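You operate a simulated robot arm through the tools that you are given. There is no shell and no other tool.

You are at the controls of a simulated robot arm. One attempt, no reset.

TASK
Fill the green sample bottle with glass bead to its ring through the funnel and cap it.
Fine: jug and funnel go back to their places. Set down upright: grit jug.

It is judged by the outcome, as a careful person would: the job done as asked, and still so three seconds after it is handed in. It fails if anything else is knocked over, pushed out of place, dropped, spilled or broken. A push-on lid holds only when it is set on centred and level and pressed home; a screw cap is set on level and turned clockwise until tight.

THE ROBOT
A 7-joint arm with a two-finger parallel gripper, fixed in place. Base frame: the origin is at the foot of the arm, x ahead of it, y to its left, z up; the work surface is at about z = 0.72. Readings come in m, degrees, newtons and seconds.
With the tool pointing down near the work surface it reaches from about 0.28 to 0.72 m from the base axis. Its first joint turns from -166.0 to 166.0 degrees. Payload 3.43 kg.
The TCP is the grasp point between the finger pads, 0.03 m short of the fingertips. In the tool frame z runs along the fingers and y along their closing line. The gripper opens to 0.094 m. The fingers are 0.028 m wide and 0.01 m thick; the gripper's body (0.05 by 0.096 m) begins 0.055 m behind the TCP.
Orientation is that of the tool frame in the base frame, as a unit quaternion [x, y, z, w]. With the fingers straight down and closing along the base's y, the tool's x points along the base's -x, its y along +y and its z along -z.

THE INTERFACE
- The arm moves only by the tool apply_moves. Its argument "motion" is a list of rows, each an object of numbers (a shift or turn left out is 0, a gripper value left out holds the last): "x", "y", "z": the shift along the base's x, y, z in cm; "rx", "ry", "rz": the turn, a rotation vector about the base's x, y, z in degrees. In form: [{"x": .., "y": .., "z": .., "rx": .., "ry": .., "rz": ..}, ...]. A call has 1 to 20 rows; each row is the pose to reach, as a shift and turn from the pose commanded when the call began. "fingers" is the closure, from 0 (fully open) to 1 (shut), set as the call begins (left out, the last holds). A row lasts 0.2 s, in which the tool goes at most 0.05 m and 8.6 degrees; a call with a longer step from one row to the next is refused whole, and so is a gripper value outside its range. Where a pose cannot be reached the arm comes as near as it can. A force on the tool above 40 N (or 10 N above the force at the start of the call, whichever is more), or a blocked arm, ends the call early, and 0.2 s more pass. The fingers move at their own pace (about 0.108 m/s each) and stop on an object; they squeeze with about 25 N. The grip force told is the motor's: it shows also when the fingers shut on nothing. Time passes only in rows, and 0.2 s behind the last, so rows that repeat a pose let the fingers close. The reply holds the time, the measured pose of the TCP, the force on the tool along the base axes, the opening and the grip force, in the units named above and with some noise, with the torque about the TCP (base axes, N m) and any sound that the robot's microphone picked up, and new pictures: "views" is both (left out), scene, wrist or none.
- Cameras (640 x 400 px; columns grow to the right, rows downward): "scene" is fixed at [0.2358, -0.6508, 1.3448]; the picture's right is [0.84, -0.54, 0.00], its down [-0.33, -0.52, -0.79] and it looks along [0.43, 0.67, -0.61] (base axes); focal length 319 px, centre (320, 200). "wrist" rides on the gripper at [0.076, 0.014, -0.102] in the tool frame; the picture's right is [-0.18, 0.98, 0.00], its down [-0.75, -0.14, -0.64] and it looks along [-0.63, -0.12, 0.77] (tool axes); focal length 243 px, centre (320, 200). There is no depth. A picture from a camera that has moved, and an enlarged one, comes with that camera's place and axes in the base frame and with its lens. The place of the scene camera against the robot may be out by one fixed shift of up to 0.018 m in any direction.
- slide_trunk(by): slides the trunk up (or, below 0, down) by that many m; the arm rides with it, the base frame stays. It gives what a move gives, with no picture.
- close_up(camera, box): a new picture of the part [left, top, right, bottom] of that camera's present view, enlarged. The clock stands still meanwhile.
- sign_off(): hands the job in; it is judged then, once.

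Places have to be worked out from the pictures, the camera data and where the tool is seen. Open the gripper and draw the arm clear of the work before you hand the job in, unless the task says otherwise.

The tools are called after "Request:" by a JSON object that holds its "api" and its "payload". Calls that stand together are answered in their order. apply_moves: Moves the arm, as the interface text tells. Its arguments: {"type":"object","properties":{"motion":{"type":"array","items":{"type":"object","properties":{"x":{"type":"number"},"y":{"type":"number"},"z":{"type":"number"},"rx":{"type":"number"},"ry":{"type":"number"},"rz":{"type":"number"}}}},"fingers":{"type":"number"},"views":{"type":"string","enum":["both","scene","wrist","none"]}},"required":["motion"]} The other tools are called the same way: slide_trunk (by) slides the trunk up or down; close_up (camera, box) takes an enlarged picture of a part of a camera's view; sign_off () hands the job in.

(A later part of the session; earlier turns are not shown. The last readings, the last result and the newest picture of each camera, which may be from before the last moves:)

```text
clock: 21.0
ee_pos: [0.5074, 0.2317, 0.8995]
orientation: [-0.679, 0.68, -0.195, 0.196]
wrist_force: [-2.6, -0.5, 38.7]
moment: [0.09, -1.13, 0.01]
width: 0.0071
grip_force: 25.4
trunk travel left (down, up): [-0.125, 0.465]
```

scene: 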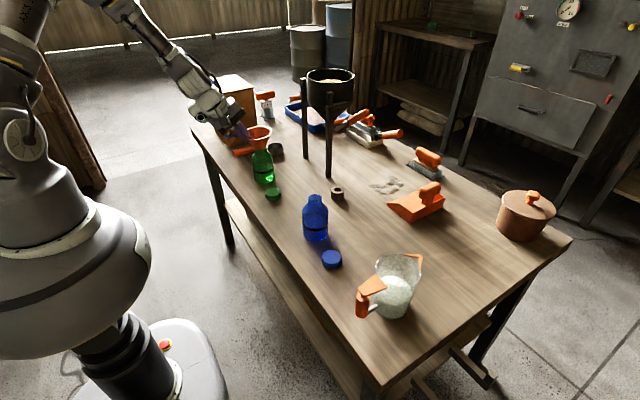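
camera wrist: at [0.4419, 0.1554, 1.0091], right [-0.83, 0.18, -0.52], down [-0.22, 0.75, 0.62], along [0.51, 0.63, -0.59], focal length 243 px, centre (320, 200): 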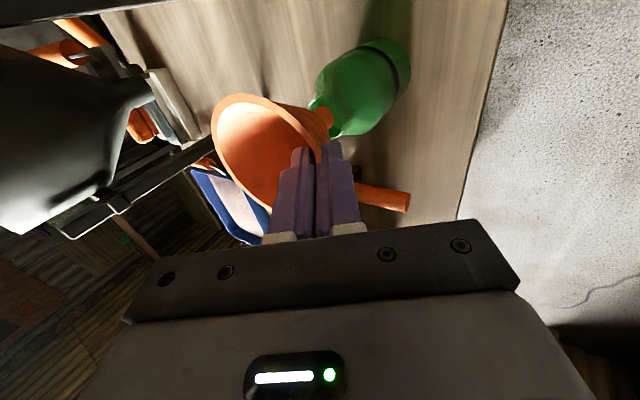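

Contact came at z≈0.904 and the force rose to ~38 N, so I'll back off to unload before releasing.

Request:
{"api": "apply_moves", "payload": {"motion": [{"z": 0.1}, {"z": 0.2}, {"z": 0.2}]}}

Request:
{"api": "close_up", "payload": {"camera": "scene", "box": [230, 110, 294, 190]}}

Request:
{"api": "close_up", "payload": {"camera": "wrist", "box": [200, 60, 440, 210]}}

```text
clock: 21.8
ee_pos: [0.5072, 0.232, 0.8997]
orientation: [-0.68, 0.68, -0.195, 0.194]
wrist_force: [-1.9, 1.1, 17.2]
moment: [0.13, -0.44, 0.05]
width: 0.0072
grip_force: 24.9
trunk travel left (down, up): [-0.125, 0.465]
camera wrist: at [0.4395, 0.1552, 0.9789], right [-0.83, 0.18, -0.52], down [-0.22, 0.75, 0.62], along [0.51, 0.63, -0.59], focal length 243 px, centre (320, 200)
```

scene: 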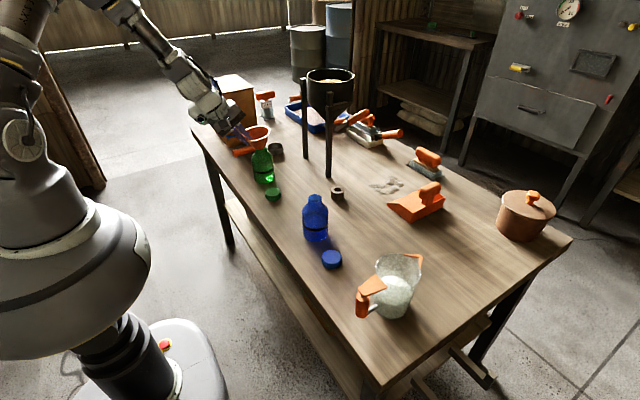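
wrist: 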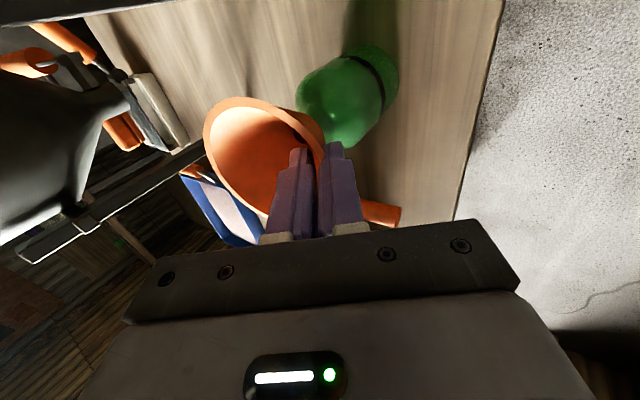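

```text
5.00 times, centred on (262, 150) of scene
camera zoom: at [0.2358, -0.6508, 1.3448], right [0.84, -0.54, 0.0], down [-0.33, -0.52, -0.79], along [0.43, 0.67, -0.61], focal length 1594 px, centre (610, 450)
```

zoom: 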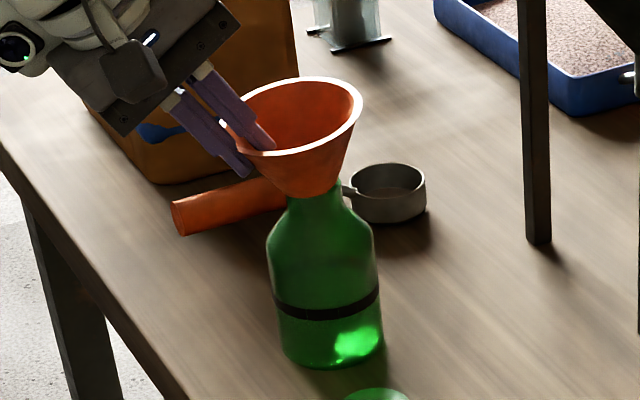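

```text
2.67 times, centred on (320, 135) of wrist
camera zoom: at [0.4395, 0.1552, 0.9789], right [-0.83, 0.18, -0.52], down [-0.22, 0.75, 0.62], along [0.51, 0.63, -0.59], focal length 647 px, centre (320, 373)
```

zoom: 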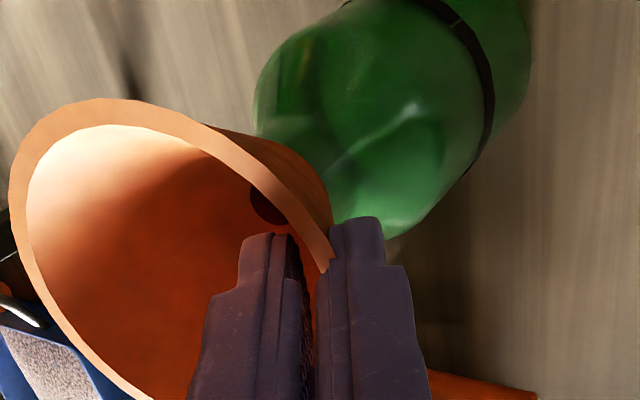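

The funnel tilted slightly in the grip (near side pushed down); the bottle is unmoved. I'll back off more to unload fully.

Request:
{"api": "apply_moves", "payload": {"motion": [{"z": 0.1}, {"z": 0.2}, {"z": 0.2}], "views": "none"}}

```text
clock: 22.6
ee_pos: [0.5088, 0.2321, 0.9011]
orientation: [0.681, -0.679, 0.195, -0.193]
wrist_force: [0.6, 0.1, 1.6]
moment: [-0.02, -0.1, -0.03]
width: 0.0059
grip_force: 25.0
trunk travel left (down, up): [-0.125, 0.465]
```

Force is nearly zero. I'll open the fingers slightly to let the funnel settle on the mouth.

Request:
{"api": "apply_moves", "payload": {"motion": [{"z": 0}, {"z": 0}, {"z": 0}, {"z": 0}], "fingers": 0.7}}

Request:
{"api": "close_up", "payload": {"camera": "scene", "box": [230, 110, 294, 190]}}

Request:
{"api": "close_up", "payload": {"camera": "wrist", "box": [200, 60, 440, 210]}}

```text
clock: 23.6
ee_pos: [0.509, 0.2321, 0.902]
orientation: [0.68, -0.68, 0.195, -0.195]
wrist_force: [-0.1, 0.7, -1.3]
moment: [0.0, -0.02, -0.01]
width: 0.028
grip_force: 0.0
trunk travel left (down, up): [-0.125, 0.465]
camera wrist: at [0.4419, 0.1558, 0.981], right [-0.83, 0.18, -0.52], down [-0.22, 0.75, 0.62], along [0.51, 0.63, -0.59], focal length 243 px, centre (320, 200)
```

scene: 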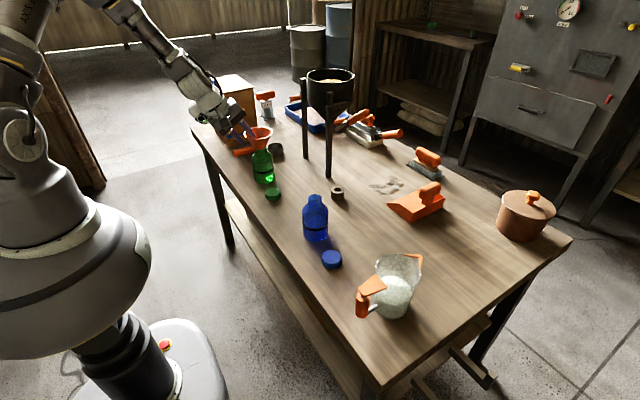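
wrist: 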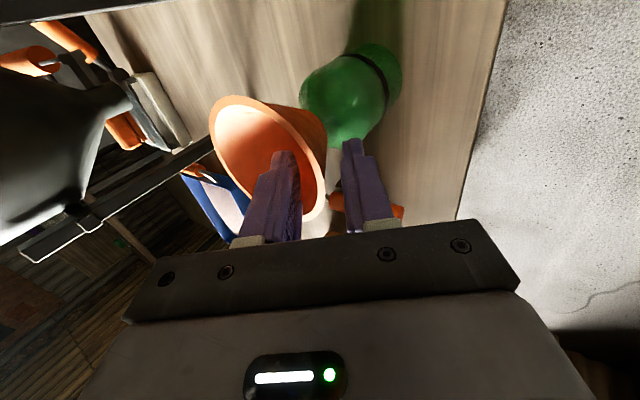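

```text
5.00 times, centred on (262, 150) of scene
camera zoom: at [0.2358, -0.6508, 1.3448], right [0.84, -0.54, 0.0], down [-0.33, -0.52, -0.79], along [0.43, 0.67, -0.61], focal length 1594 px, centre (610, 450)
```

zoom: 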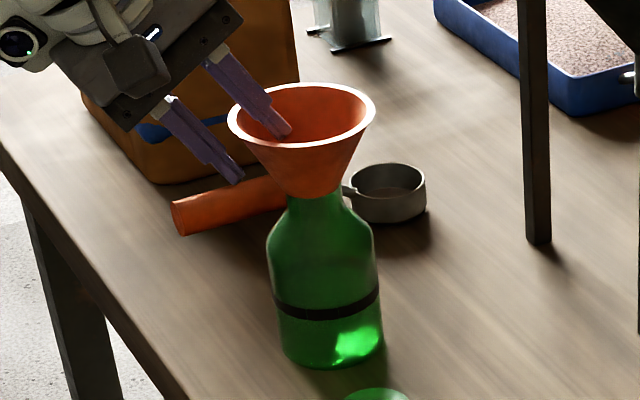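

```text
2.67 times, centred on (320, 135) of wrist
camera zoom: at [0.4419, 0.1558, 0.981], right [-0.83, 0.18, -0.52], down [-0.22, 0.75, 0.62], along [0.51, 0.63, -0.59], focal length 647 px, centre (320, 373)
```

zoom: 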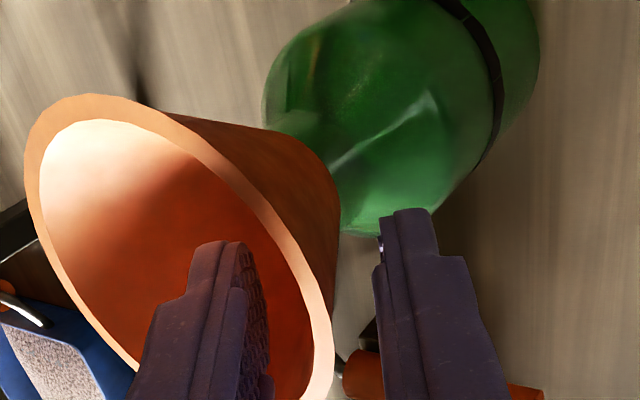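

The funnel now sits level on the bottle. I'll withdraw the hand back along its axis and then up.

Request:
{"api": "apply_moves", "payload": {"motion": [{"x": -1.06, "z": 1.7}, {"x": -2.6, "z": 4.2}, {"x": -4.2, "z": 6.8}, {"x": -5.8, "z": 9.3}, {"x": -7.5, "z": 12.5}, {"x": -8.5, "z": 16}, {"x": -8.5, "z": 18}, {"x": -8.5, "z": 18}], "fingers": 0.7}}

```text
clock: 25.4
ee_pos: [0.4226, 0.2305, 1.0811]
orientation: [0.68, -0.679, 0.195, -0.195]
wrist_force: [-0.1, 0.3, -0.3]
moment: [-0.01, -0.02, -0.02]
width: 0.0282
grip_force: 0.1
trunk travel left (down, up): [-0.125, 0.465]
camera wrist: at [0.3562, 0.1543, 1.16], right [-0.83, 0.18, -0.52], down [-0.22, 0.75, 0.62], along [0.51, 0.63, -0.59], focal length 243 px, centre (320, 200)
```

scene: 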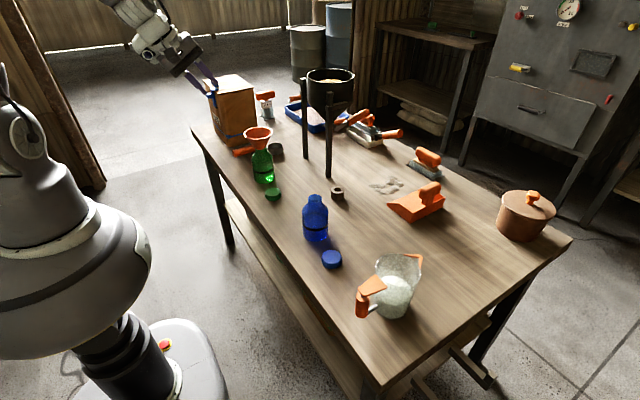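
wrist: 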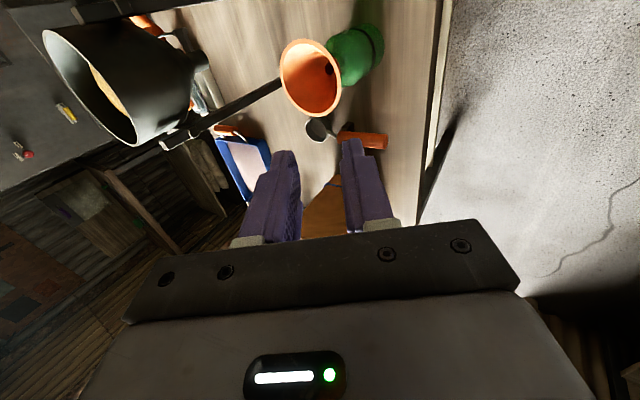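

Next I'll level the hand and yaw it to face radially toward the bottle, to rehearse whether a beyond-vertical pour tilt is reachable before taking the jug.

Request:
{"api": "apply_moves", "payload": {"motion": [{"ry": 8, "z": 0.5}, {"ry": 16, "z": 1}, {"ry": 24, "z": 1.5}, {"ry": 32, "z": 2}, {"ry": 32, "z": 2}], "fingers": 0.4, "views": "none"}}

Request:
{"api": "apply_moves", "payload": {"motion": [{"rz": -8.5, "x": 0.5, "y": -0.4}, {"rz": -17, "x": 1, "y": -0.8}, {"rz": -25.5, "x": 1.5, "y": -1.2}, {"rz": -34, "x": 2, "y": -1.6}, {"rz": -42.5, "x": 2.5, "y": -2}, {"rz": -51, "x": 3, "y": -2.4}, {"rz": -59.5, "x": 4, "y": -3}, {"rz": -67.4, "x": 4.75, "y": -3.5}, {"rz": -67.4, "x": 4.75, "y": -3.5}], "views": "none"}}

Request:
{"api": "apply_moves", "payload": {"motion": [{"rx": -3.07, "ry": 7.39}, {"rx": -6.15, "ry": 14.77}, {"rx": -9.22, "ry": 22.16}, {"rx": -12.3, "ry": 29.5}, {"rx": -15.37, "ry": 36.9}, {"rx": -15.37, "ry": 36.9}], "views": "both"}}

```text
clock: 26.6
ee_pos: [0.4232, 0.2305, 1.101]
orientation: [-0.707, 0.707, 0.001, -0.001]
wrist_force: [-0.2, -0.1, 0.5]
moment: [0.01, 0.0, -0.02]
width: 0.0563
grip_force: 0.0
trunk travel left (down, up): [-0.125, 0.465]
```

```text
clock: 28.6
ee_pos: [0.4711, 0.1963, 1.1023]
orientation: [-0.194, 0.981, 0.0, -0.001]
wrist_force: [-0.5, -0.5, -0.8]
moment: [-0.04, -0.02, -0.02]
width: 0.0563
grip_force: 0.1
trunk travel left (down, up): [-0.125, 0.465]
```

```text
clock: 30.0
ee_pos: [0.4711, 0.1972, 1.1023]
orientation: [-0.184, 0.921, -0.067, -0.336]
wrist_force: [0.2, -0.1, -0.3]
moment: [0.04, 0.01, 0.0]
width: 0.0564
grip_force: 0.0
trunk travel left (down, up): [-0.125, 0.465]
camera wrist: at [0.4723, 0.2126, 1.2302], right [-0.25, 0.96, -0.12], down [0.97, 0.25, 0.01], along [0.04, -0.11, -0.99], focal length 243 px, centre (320, 200)
```

scene: 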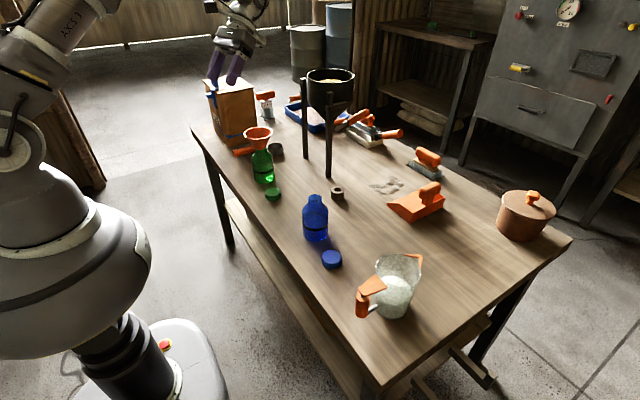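
wrist: 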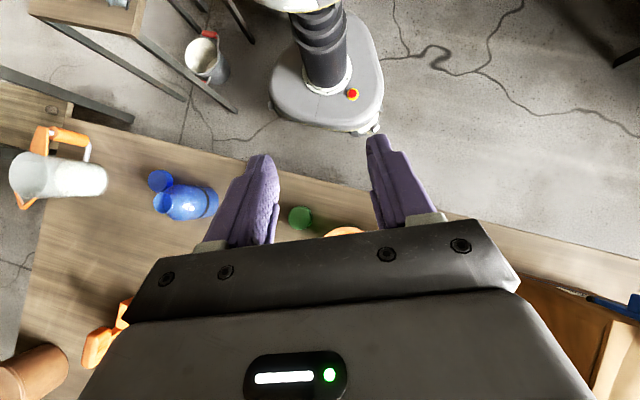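

A 40° backward tilt is reachable. I'll test 60° to learn the margin.

Request:
{"api": "apply_moves", "payload": {"motion": [{"rx": -3.07, "ry": 7.39}, {"rx": -6.15, "ry": 14.77}, {"rx": -7.7, "ry": 18.46}, {"rx": -7.7, "ry": 18.46}], "views": "none"}}

```text
clock: 31.0
ee_pos: [0.4202, 0.188, 1.1084]
orientation: [-0.169, 0.882, -0.087, -0.432]
wrist_force: [0.5, -0.1, 0.4]
moment: [-0.03, 0.04, -0.03]
width: 0.0565
grip_force: 0.0
out of reach, approached as far as the arm can: row 1, 2, 3, 4
trunk travel left (down, up): [-0.125, 0.465]
```

60° exceeds the wrist's range, but 40° beyond vertical is fine. I'll come back to vertical and travel toward the jug.

Request:
{"api": "apply_moves", "payload": {"motion": [{"rx": 3.07, "ry": -7.39}, {"rx": 6.15, "ry": -14.77}, {"rx": 9.22, "ry": -22.16}, {"rx": 12.3, "ry": -29.5}, {"rx": 15.37, "ry": -36.9}, {"rx": 18.45, "ry": -44.3}, {"rx": 21.5, "ry": -51.7}, {"rx": 23.07, "ry": -55.36}, {"rx": 23.07, "ry": -55.36}], "fingers": 0, "views": "none"}}

```text
clock: 33.0
ee_pos: [0.419, 0.1867, 1.1101]
orientation: [-0.188, 0.98, 0.016, 0.067]
wrist_force: [0.5, -0.3, 0.0]
moment: [0.0, -0.01, 0.04]
width: 0.094
grip_force: 0.0
trunk travel left (down, up): [-0.125, 0.465]
```

The hand is back near vertical (yaw ≈21.7°, forward tilt ≈7.8°). I'll travel over to the jug side while removing the yaw.

Request:
{"api": "apply_moves", "payload": {"motion": [{"y": -4.5, "rz": -2}, {"y": -9, "rz": -4}, {"y": -13.5, "rz": -6}, {"y": -18, "rz": -8}, {"y": -22.5, "rz": -10}, {"y": -27, "rz": -12}, {"y": -31.5, "rz": -14}, {"y": -36, "rz": -16}, {"y": -40.5, "rz": -18}, {"y": -45, "rz": -20}, {"y": -49.5, "rz": -21.7}, {"y": -53.5, "rz": -21.7}, {"y": -56.6, "rz": -21.7}, {"y": -56.6, "rz": -21.7}], "fingers": 0, "views": "none"}}

Request:
{"api": "apply_moves", "payload": {"motion": [{"z": -2, "ry": -8}, {"x": -1, "z": -5, "ry": -16}, {"x": -1.5, "z": -8, "ry": -24}, {"x": -2, "z": -12, "ry": -32}, {"x": -2.4, "z": -16, "ry": -40}, {"x": -2.4, "z": -18, "ry": -42.2}, {"x": -2.4, "z": -18, "ry": -42.2}], "fingers": 0}}

```text
clock: 36.0
ee_pos: [0.42, -0.3813, 1.1094]
orientation: [-0.002, 0.998, 0.002, 0.068]
wrist_force: [0.1, -0.4, 0.6]
moment: [0.0, 0.0, -0.01]
width: 0.0941
grip_force: 0.1
trunk travel left (down, up): [-0.125, 0.465]
```

```text
clock: 37.6
ee_pos: [0.3949, -0.3779, 0.9291]
orientation: [-0.002, 0.906, 0.002, 0.423]
wrist_force: [-0.2, -0.4, -0.2]
moment: [-0.03, 0.03, 0.02]
width: 0.094
grip_force: 0.0
trunk travel left (down, up): [-0.125, 0.465]
camera wrist: at [0.2662, -0.364, 0.9361], right [0.11, 0.98, 0.14], down [-0.01, -0.14, 0.99], along [0.99, -0.11, -0.01], focal length 243 px, centre (320, 200)
```

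scene: 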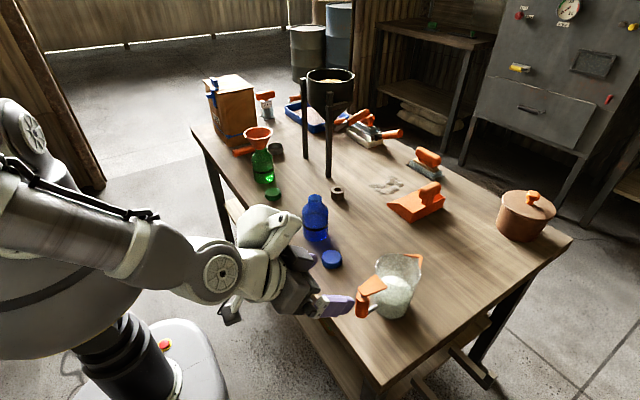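
wrist: 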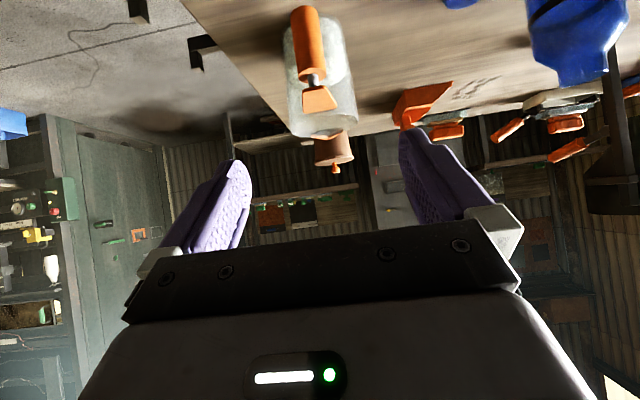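

The jug handle is visible (the picture is upside-down). Let me zoom to refine its geometry.

Request:
{"api": "close_up", "payload": {"camera": "wrist", "box": [250, 0, 410, 140]}}

Request:
{"api": "close_up", "payload": {"camera": "scene", "box": [290, 240, 440, 330]}}

```text
2.86 times, centred on (330, 70) of wrist
camera zoom: at [0.2662, -0.364, 0.9361], right [0.11, 0.98, 0.14], down [-0.01, -0.14, 0.99], along [0.99, -0.11, -0.01], focal length 693 px, centre (291, 571)
```

zoom: 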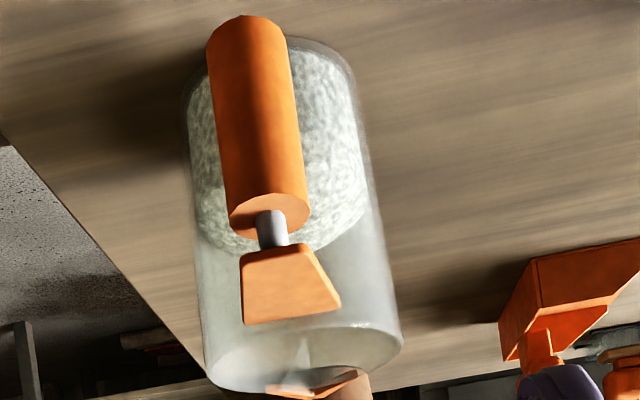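

```text
4.27 times, centred on (365, 285) of scene
camera zoom: at [0.2358, -0.6508, 1.3448], right [0.84, -0.54, 0.0], down [-0.33, -0.52, -0.79], along [0.43, 0.67, -0.61], focal length 1361 px, centre (128, -163)
```

zoom: 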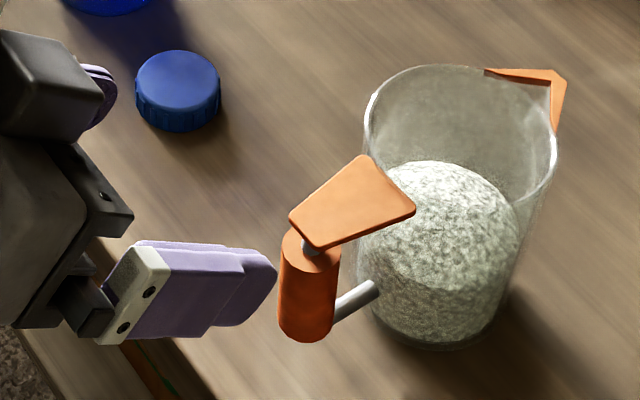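

The grip axis is at (0.486, -0.379), z 0.761–0.820, with a horizontal plate at z≈0.833 and jug rim at ≈0.845. I'll drop to the approach line and move in along the tool axis with the fingers open.

Request:
{"api": "apply_moves", "payload": {"motion": [{"z": -3}, {"z": -6}, {"x": 2.3, "z": -7.9}, {"x": 4.6, "z": -9.8}, {"x": 6.1, "z": -11.1}, {"x": 6.1, "z": -11.1}], "fingers": 0}}

Request:
{"api": "close_up", "payload": {"camera": "scene", "box": [290, 240, 440, 330]}}

```text
clock: 39.0
ee_pos: [0.4555, -0.3785, 0.8177]
orientation: [-0.003, 0.906, 0.003, 0.422]
wrist_force: [0.7, 0.2, -0.8]
moment: [-0.01, 0.0, -0.01]
width: 0.094
grip_force: 0.0
trunk travel left (down, up): [-0.125, 0.465]
camera wrist: at [0.3278, -0.3649, 0.8259], right [0.11, 0.98, 0.14], down [-0.01, -0.14, 0.99], along [0.99, -0.11, -0.01], focal length 243 px, centre (320, 200)
```

scene: 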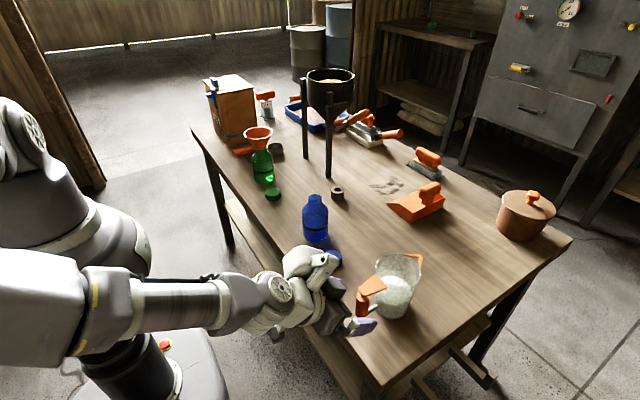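
wrist: 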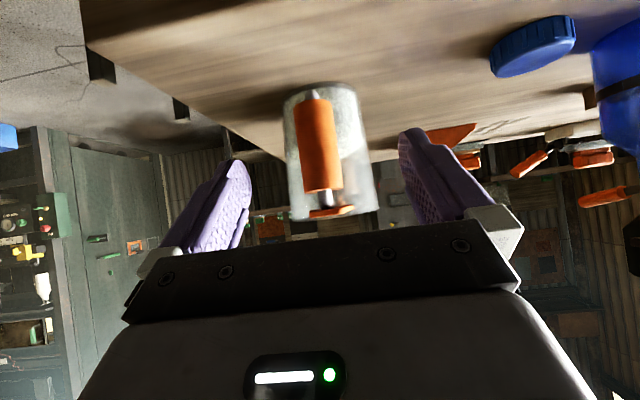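

```text
4.27 times, centred on (365, 285) of scene
camera zoom: at [0.2358, -0.6508, 1.3448], right [0.84, -0.54, 0.0], down [-0.33, -0.52, -0.79], along [0.43, 0.67, -0.61], focal length 1361 px, centre (128, -163)
```

zoom: 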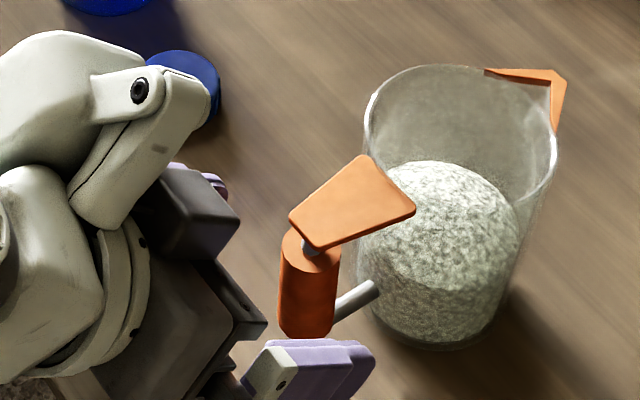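

The grip is centred between the fingers. I'll move in the remaining 4 cm, then close.

Request:
{"api": "apply_moves", "payload": {"motion": [{"x": 1.5, "z": -1.25}, {"x": 3.05, "z": -2.55}, {"x": 3.05, "z": -2.55}], "fingers": 0}}

Request:
{"api": "close_up", "payload": {"camera": "scene", "box": [290, 240, 440, 330]}}

Request:
{"api": "close_up", "payload": {"camera": "wrist", "box": [200, 80, 440, 230]}}

```text
clock: 39.8
ee_pos: [0.486, -0.3792, 0.7921]
orientation: [-0.002, 0.907, 0.003, 0.422]
wrist_force: [-0.1, 0.0, 0.6]
moment: [-0.01, 0.05, -0.05]
width: 0.0936
grip_force: 0.1
trunk travel left (down, up): [-0.125, 0.465]
camera wrist: at [0.3575, -0.366, 0.7995], right [0.11, 0.98, 0.14], down [-0.01, -0.14, 0.99], along [0.99, -0.11, -0.01], focal length 243 px, centre (320, 200)
```

scene: 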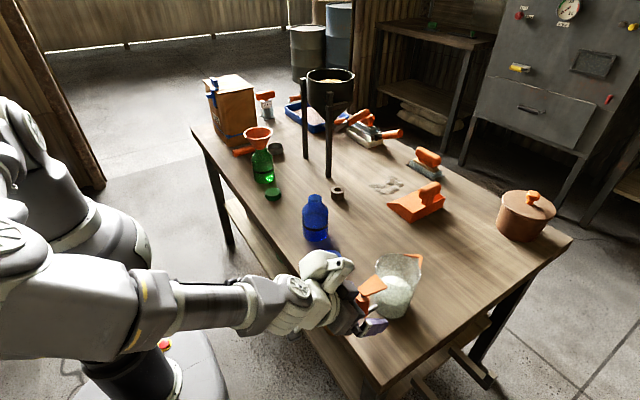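
wrist: 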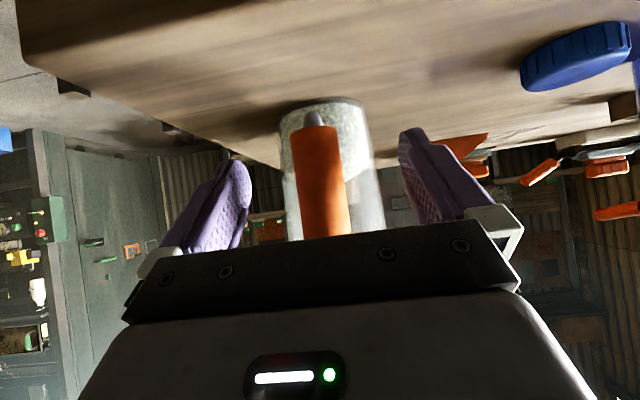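

```text
4.27 times, centred on (365, 285) of scene
camera zoom: at [0.2358, -0.6508, 1.3448], right [0.84, -0.54, 0.0], down [-0.33, -0.52, -0.79], along [0.43, 0.67, -0.61], focal length 1361 px, centre (128, -163)
```

zoom: 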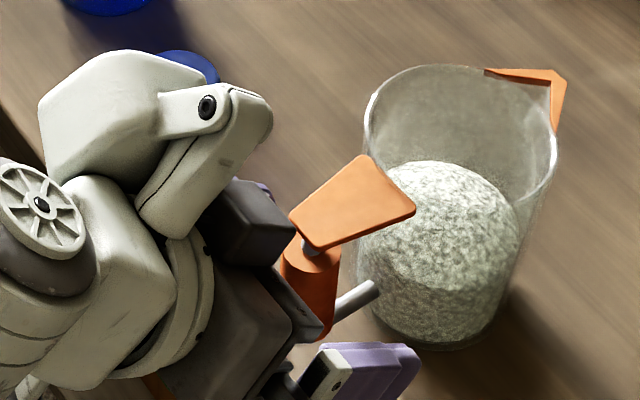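

```text
2.67 times, centred on (320, 155) of wrist
camera zoom: at [0.3575, -0.366, 0.7995], right [0.11, 0.98, 0.14], down [-0.01, -0.14, 0.99], along [0.99, -0.11, -0.01], focal length 647 px, centre (320, 320)
```

zoom: 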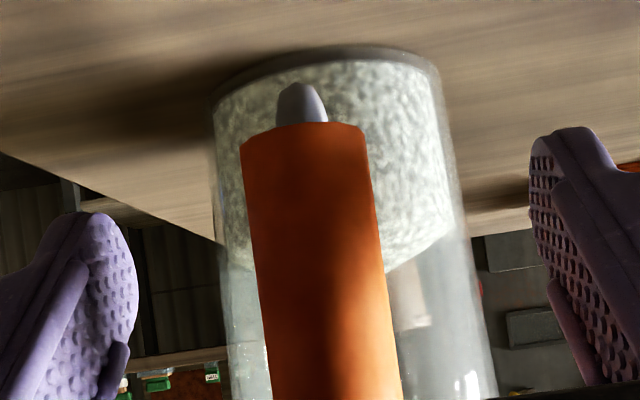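

Handle is between the pads with clear palm. Close the fingers on it and hold position.

Request:
{"api": "apply_moves", "payload": {"motion": [{"z": 0}, {"z": 0}, {"z": 0}, {"z": 0}, {"z": 0}], "fingers": 1}}

```text
clock: 41.0
ee_pos: [0.4858, -0.3789, 0.7914]
orientation: [-0.002, 0.906, 0.003, 0.423]
wrist_force: [0.5, 0.0, 0.2]
moment: [-0.02, 0.01, 0.0]
width: 0.0313
grip_force: 25.2
trunk travel left (down, up): [-0.125, 0.465]
camera wrist: at [0.3574, -0.3661, 0.7997], right [0.11, 0.98, 0.14], down [-0.01, -0.14, 0.99], along [0.99, -0.11, -0.01], focal length 243 px, centre (320, 200)
```

scene: 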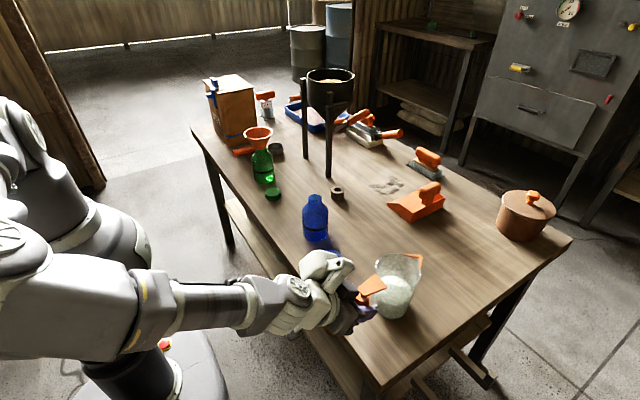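
wrist: 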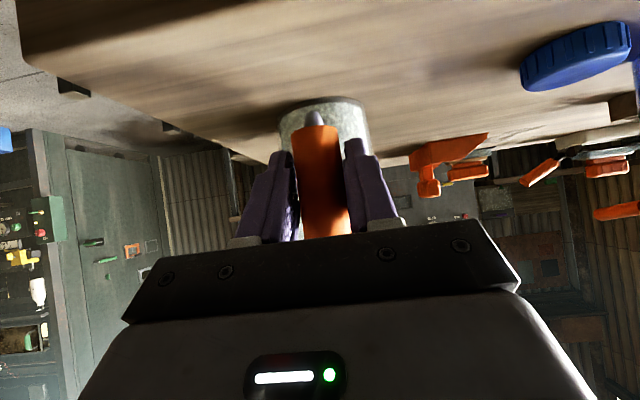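

Gripped at 31 mm width. I'll lift slowly by 1.5 cm and check for sagging.

Request:
{"api": "apply_moves", "payload": {"motion": [{"z": 0.3}, {"z": 0.7}, {"z": 1.1}, {"z": 1.5}, {"z": 1.5}, {"z": 1.5}], "fingers": 1}}

Request:
{"api": "close_up", "payload": {"camera": "scene", "box": [290, 240, 440, 330]}}

Request:
{"api": "close_up", "payload": {"camera": "wrist", "box": [200, 80, 440, 230]}}

```text
clock: 42.4
ee_pos: [0.4864, -0.3795, 0.808]
orientation: [-0.002, 0.906, 0.003, 0.422]
wrist_force: [0.0, -0.1, -5.7]
moment: [0.02, 0.32, -0.03]
width: 0.0308
grip_force: 24.9
trunk travel left (down, up): [-0.125, 0.465]
camera wrist: at [0.3582, -0.3662, 0.8152], right [0.11, 0.98, 0.14], down [-0.01, -0.14, 0.99], along [0.99, -0.11, -0.01], focal length 243 px, centre (320, 200)
```

scene: 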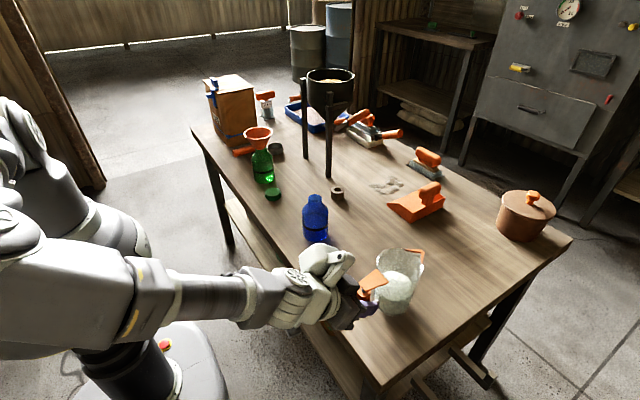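
wrist: 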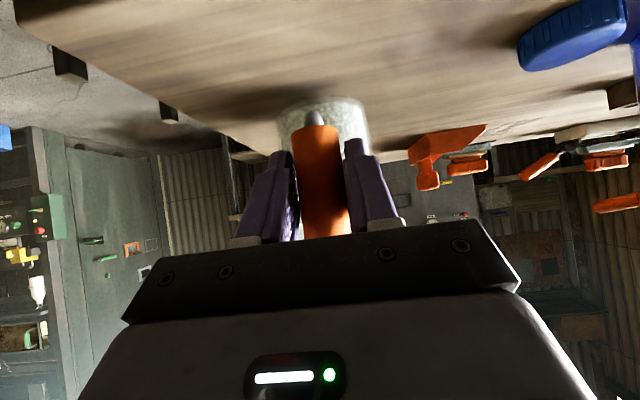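

```text
4.27 times, centred on (365, 285) of scene
camera zoom: at [0.2358, -0.6508, 1.3448], right [0.84, -0.54, 0.0], down [-0.33, -0.52, -0.79], along [0.43, 0.67, -0.61], focal length 1361 px, centre (128, -163)
```

zoom: 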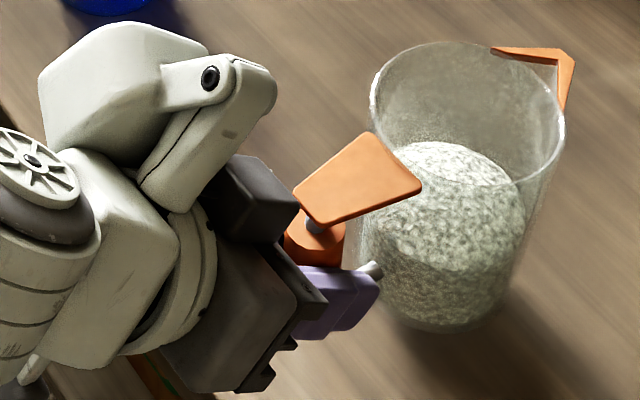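

```text
2.67 times, centred on (320, 155) of wrist
camera zoom: at [0.3582, -0.3662, 0.8152], right [0.11, 0.98, 0.14], down [-0.01, -0.14, 0.99], along [0.99, -0.11, -0.01], focal length 647 px, centre (320, 320)
```

zoom: 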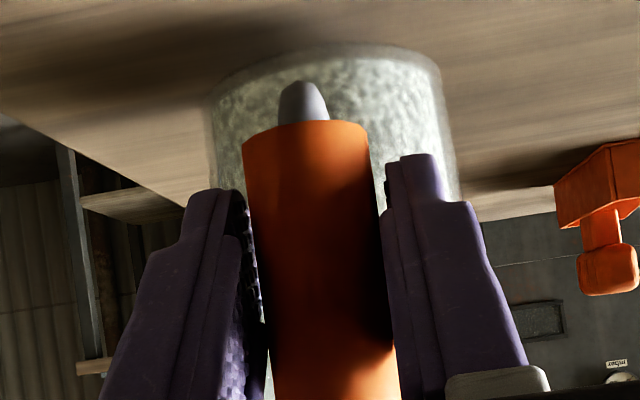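

The jug lifts cleanly (≈5.7 N, almost no sag). I'll raise it above everything with the jug upright.

Request:
{"api": "apply_moves", "payload": {"motion": [{"z": 2}, {"z": 5}, {"z": 8}, {"z": 11}, {"z": 14}, {"z": 17}, {"z": 20}, {"z": 23}, {"z": 26}, {"z": 28.3}, {"z": 28.3}], "fingers": 1}}

```text
clock: 44.8
ee_pos: [0.4873, -0.3781, 1.0884]
orientation: [-0.002, 0.906, 0.002, 0.423]
wrist_force: [0.0, -0.2, -3.9]
moment: [-0.01, 0.31, -0.01]
width: 0.0308
grip_force: 25.0
trunk travel left (down, up): [-0.125, 0.465]
camera wrist: at [0.3591, -0.365, 1.0962], right [0.11, 0.98, 0.14], down [-0.01, -0.14, 0.99], along [0.99, -0.11, -0.01], focal length 243 px, centre (320, 200)
```

scene: 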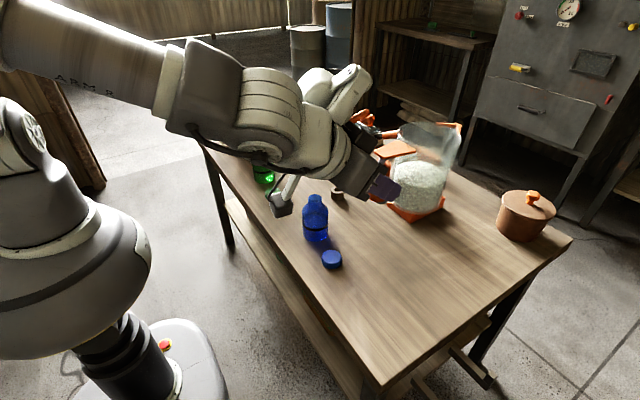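
wrist: 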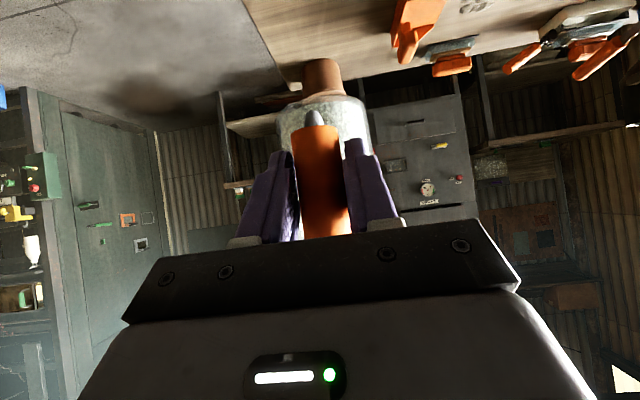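

The jug is upright and steady. Now I'll swing it over toward the bottle, turning the yaw with the motion.

Request:
{"api": "apply_moves", "payload": {"motion": [{"x": -0.6, "y": 3, "rz": 1.5}, {"x": -1.2, "y": 7, "rz": 3}, {"x": -1.9, "y": 11, "rz": 4.5}, {"x": -2.5, "y": 15, "rz": 6}, {"x": -3.1, "y": 19, "rz": 8}, {"x": -3.7, "y": 23, "rz": 10}, {"x": -4.4, "y": 27, "rz": 12}, {"x": -5, "y": 31, "rz": 14}, {"x": -5.6, "y": 35, "rz": 16}, {"x": -6.3, "y": 39, "rz": 18}, {"x": -7, "y": 43, "rz": 20}, {"x": -7.6, "y": 47, "rz": 21.5}, {"x": -8.2, "y": 51, "rz": 22.6}, {"x": -8.8, "y": 54.5, "rz": 22.6}, {"x": -8.8, "y": 54.5, "rz": 22.6}], "fingers": 1}}

Request:
{"api": "close_up", "payload": {"camera": "scene", "box": [190, 60, 350, 200]}}

```text
clock: 48.0
ee_pos: [0.4034, 0.1666, 1.0892]
orientation: [-0.18, 0.889, 0.085, 0.413]
wrist_force: [0.5, 1.1, -4.3]
moment: [-0.11, 0.29, -0.07]
width: 0.031
grip_force: 24.6
out of reach, approached as far as the arm can: row 10, 11, 12, 13, 14, 15
trunk travel left (down, up): [-0.125, 0.465]
camera wrist: at [0.2798, 0.1309, 1.098], right [-0.27, 0.95, 0.14], down [0.05, -0.13, 0.99], along [0.96, 0.28, -0.01], focal length 243 px, centre (320, 200)
```

scene: 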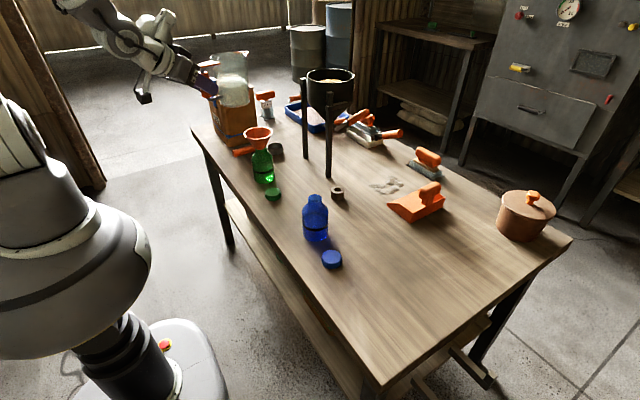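
wrist: 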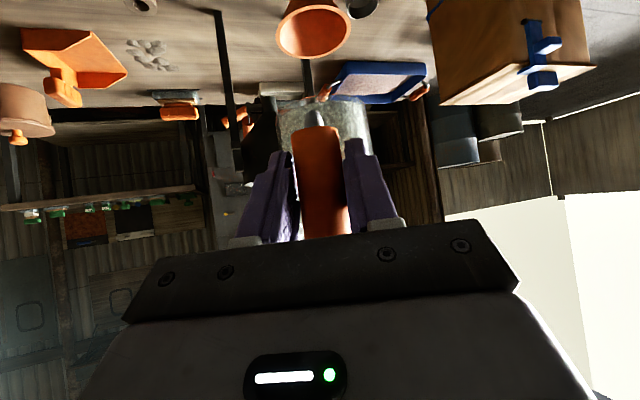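

```text
2.86 times, centred on (270, 130) of scene
camera zoom: at [0.2358, -0.6508, 1.3448], right [0.84, -0.54, 0.0], down [-0.33, -0.52, -0.79], along [0.43, 0.67, -0.61], focal length 911 px, centre (463, 400)
```

zoom: 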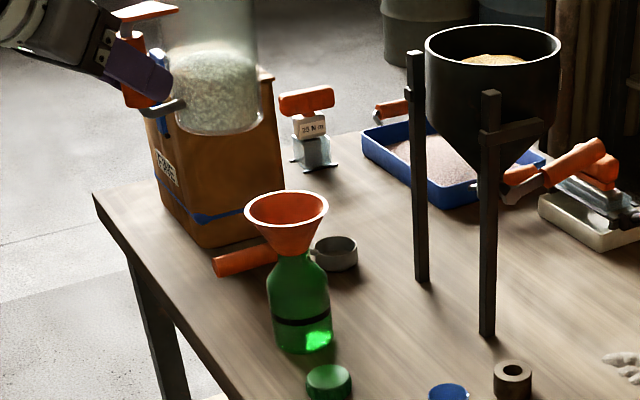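

The arm is essentially at the target (radial 0.436 m, yaw ≈22.9°), jug upright. I'll tilt it to 46° with the spout well above the funnel—still below the pour angle—and check alignment.

Request:
{"api": "apply_moves", "payload": {"motion": [{"x": 0, "y": 0, "z": -1.9, "rx": -3.07, "ry": 7.39}, {"x": -0.2, "y": -0.1, "z": -4.4, "rx": -6.15, "ry": 14.77}, {"x": -0.3, "y": -0.1, "z": -6.9, "rx": -9.22, "ry": 22.16}, {"x": -0.2, "y": -0.1, "z": -7.9, "rx": -12.3, "ry": 29.54}, {"x": 0.42, "y": 0.18, "z": -7.3, "rx": -15.37, "ry": 36.93}, {"x": 0.98, "y": 0.41, "z": -6.7, "rx": -17.68, "ry": 42.47}, {"x": 0.98, "y": 0.41, "z": -6.7, "rx": -17.68, "ry": 42.47}], "fingers": 1}}

Request:
{"api": "close_up", "payload": {"camera": "scene", "box": [190, 60, 350, 200]}}

```text
clock: 49.6
ee_pos: [0.4122, 0.1707, 1.0244]
orientation: [-0.198, 0.98, 0.01, 0.033]
wrist_force: [0.9, -0.1, -5.0]
moment: [-0.1, 0.16, 0.0]
width: 0.0307
grip_force: 24.8
out of reach, approached as far as the arm can: row 2, 3
trunk travel left (down, up): [-0.125, 0.465]
camera wrist: at [0.331, 0.1511, 1.1216], right [-0.21, 0.98, 0.02], down [0.71, 0.14, 0.69], along [0.67, 0.16, -0.72], focal length 243 px, centre (320, 200)
```

scene: 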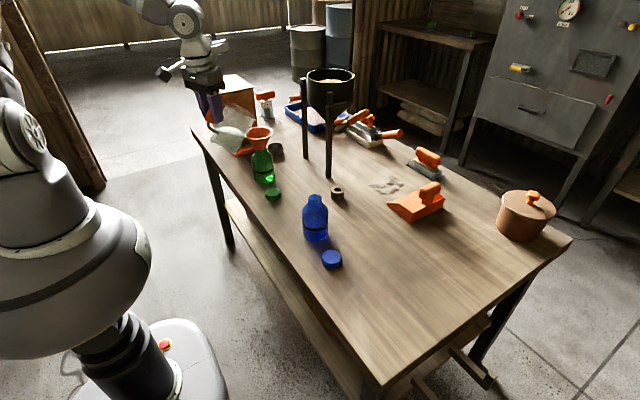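
wrist: 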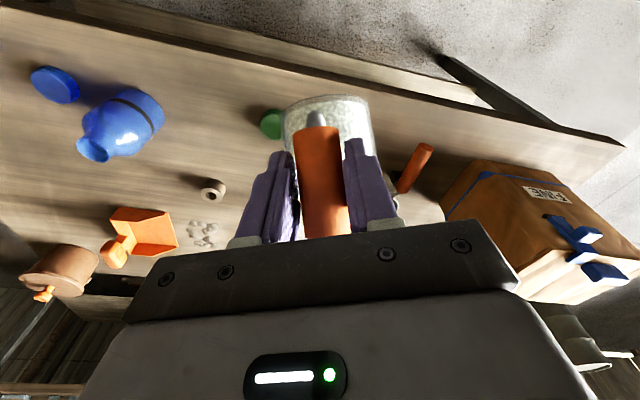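

```text
2.86 times, centred on (270, 130) of scene
camera zoom: at [0.2358, -0.6508, 1.3448], right [0.84, -0.54, 0.0], down [-0.33, -0.52, -0.79], along [0.43, 0.67, -0.61], focal length 911 px, centre (463, 400)
```

zoom: 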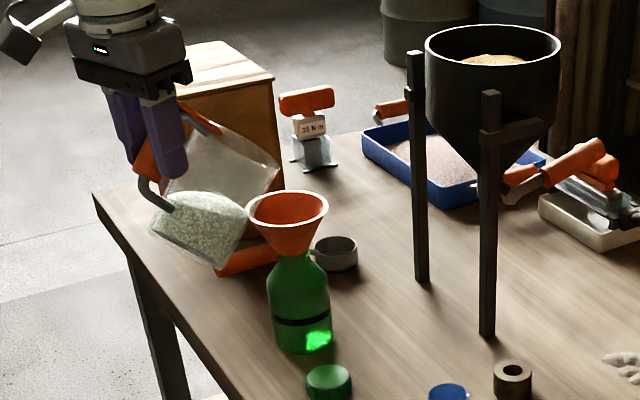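

The jug is tilted 46° and the bead surface stays roughly level, no spill. I'll zoom on the spout and funnel.

Request:
{"api": "close_up", "payload": {"camera": "scene", "box": [220, 90, 300, 190]}}

Request:
{"api": "close_up", "payload": {"camera": "wrist", "box": [240, 70, 440, 250]}}

```text
4.00 times, centred on (260, 140) of scene
camera zoom: at [0.2358, -0.6508, 1.3448], right [0.84, -0.54, 0.0], down [-0.33, -0.52, -0.79], along [0.43, 0.67, -0.61], focal length 1276 px, centre (560, 440)
```

zoom: 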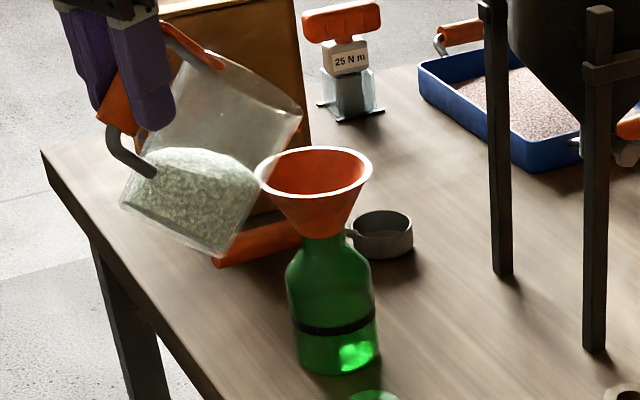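

```text
2.22 times, centred on (340, 160) of wrist
camera zoom: at [0.331, 0.1511, 1.1216], right [-0.21, 0.98, 0.02], down [0.71, 0.14, 0.69], along [0.67, 0.16, -0.72], focal length 539 px, centre (276, 289)
```

zoom: 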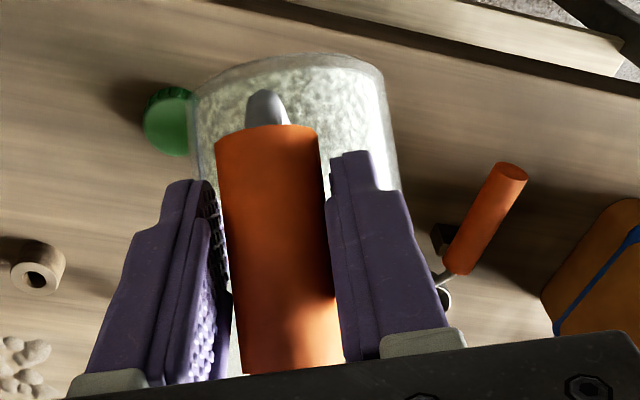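

Request:
{"api": "close_up", "payload": {"camera": "scene", "box": [265, 98, 321, 142]}}

Request:
{"api": "close_up", "payload": {"camera": "scene", "box": [240, 90, 300, 140]}}

```text
9.09 times, centred on (293, 120) of scene
camera zoom: at [0.2358, -0.6508, 1.3448], right [0.84, -0.54, 0.0], down [-0.33, -0.52, -0.79], along [0.43, 0.67, -0.61], focal length 2899 px, centre (566, 927)
```

zoom: 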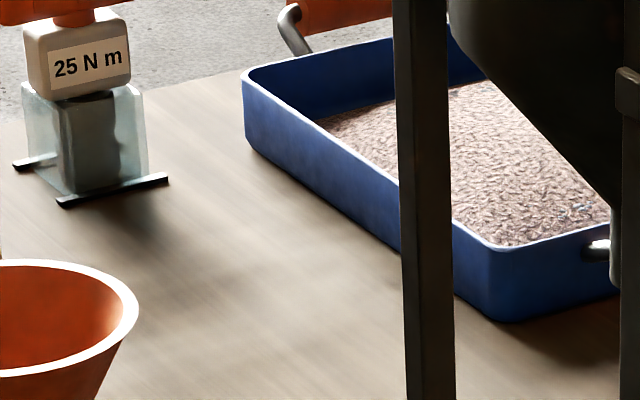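

```text
8.00 times, centred on (270, 115) of scene
camera zoom: at [0.2358, -0.6508, 1.3448], right [0.84, -0.54, 0.0], down [-0.33, -0.52, -0.79], along [0.43, 0.67, -0.61], focal length 2551 px, centre (720, 880)
```

zoom: 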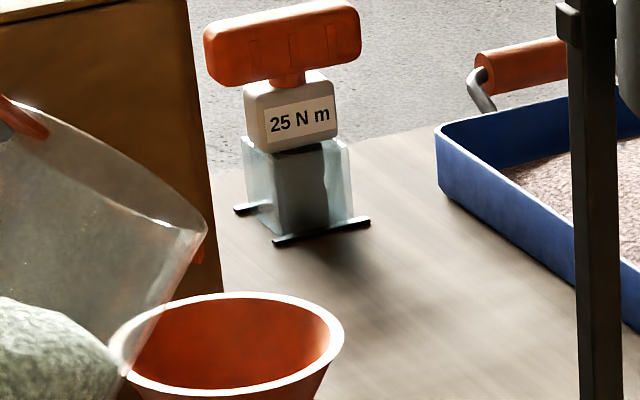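

The spout is radially aligned with the funnel and ~4 cm above its rim. I'll tilt to ~56° while lowering the tip just above the rim.

Request:
{"api": "apply_moves", "payload": {"motion": [{"x": 0.5, "y": 0.2, "z": 0.3, "rx": -1.3, "ry": 3.1}, {"x": 1.0, "y": 0.4, "z": 0.7, "rx": -2.6, "ry": 6.2}, {"x": 1.43, "y": 0.6, "z": 1.0, "rx": -3.84, "ry": 9.23}, {"x": 1.43, "y": 0.6, "z": 1.0, "rx": -3.84, "ry": 9.23}], "fingers": 1}}

Request:
{"api": "close_up", "payload": {"camera": "scene", "box": [220, 90, 300, 190]}}

Request:
{"api": "close_up", "payload": {"camera": "scene", "box": [230, 100, 290, 145]}}

```text
clock: 50.6
ee_pos: [0.427, 0.1769, 1.0348]
orientation: [-0.197, 0.979, -0.007, -0.053]
wrist_force: [-1.1, 0.0, -4.3]
moment: [-0.03, 0.12, 0.02]
width: 0.0308
grip_force: 25.2
trunk travel left (down, up): [-0.125, 0.465]
camera wrist: at [0.3608, 0.1647, 1.145], right [-0.21, 0.98, -0.01], down [0.81, 0.18, 0.56], along [0.55, 0.11, -0.83], focal length 243 px, centre (320, 200)
```

scene: 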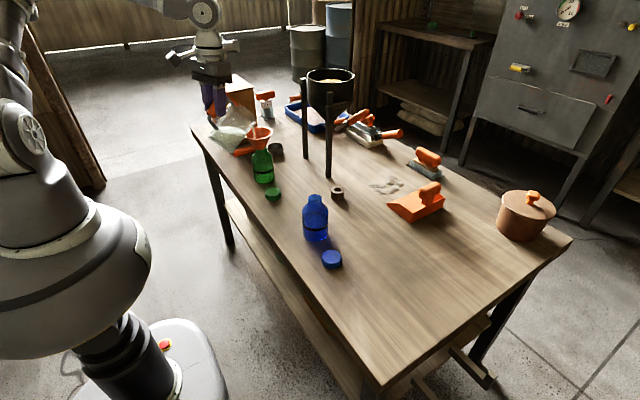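
wrist: 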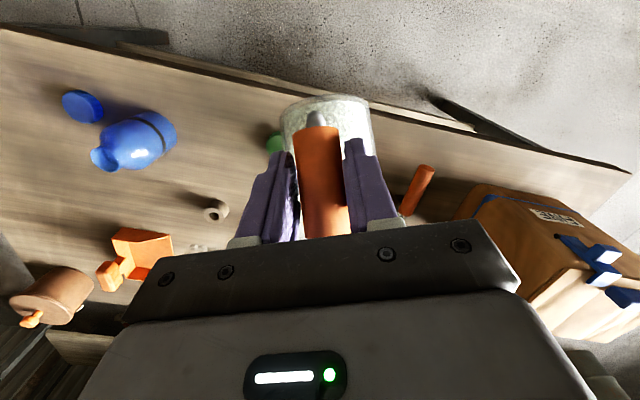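

```text
4.00 times, centred on (260, 140) of scene
camera zoom: at [0.2358, -0.6508, 1.3448], right [0.84, -0.54, 0.0], down [-0.33, -0.52, -0.79], along [0.43, 0.67, -0.61], focal length 1276 px, centre (560, 440)
```

zoom: 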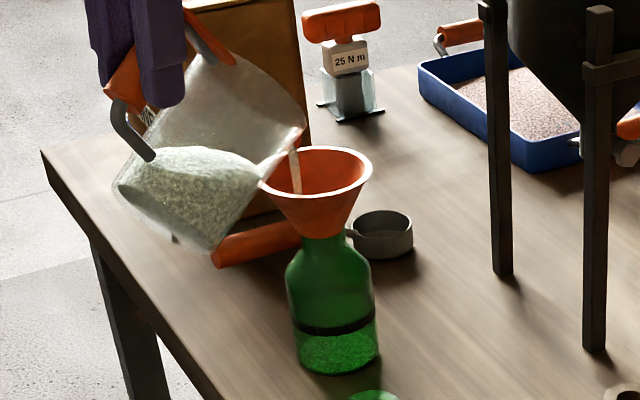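

```text
8.89 times, centred on (260, 122) of scene
camera zoom: at [0.2358, -0.6508, 1.3448], right [0.84, -0.54, 0.0], down [-0.33, -0.52, -0.79], along [0.43, 0.67, -0.61], focal length 2834 px, centre (853, 889)
```

zoom: 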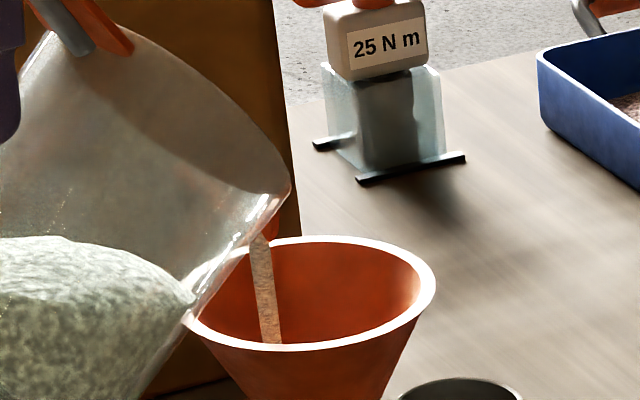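

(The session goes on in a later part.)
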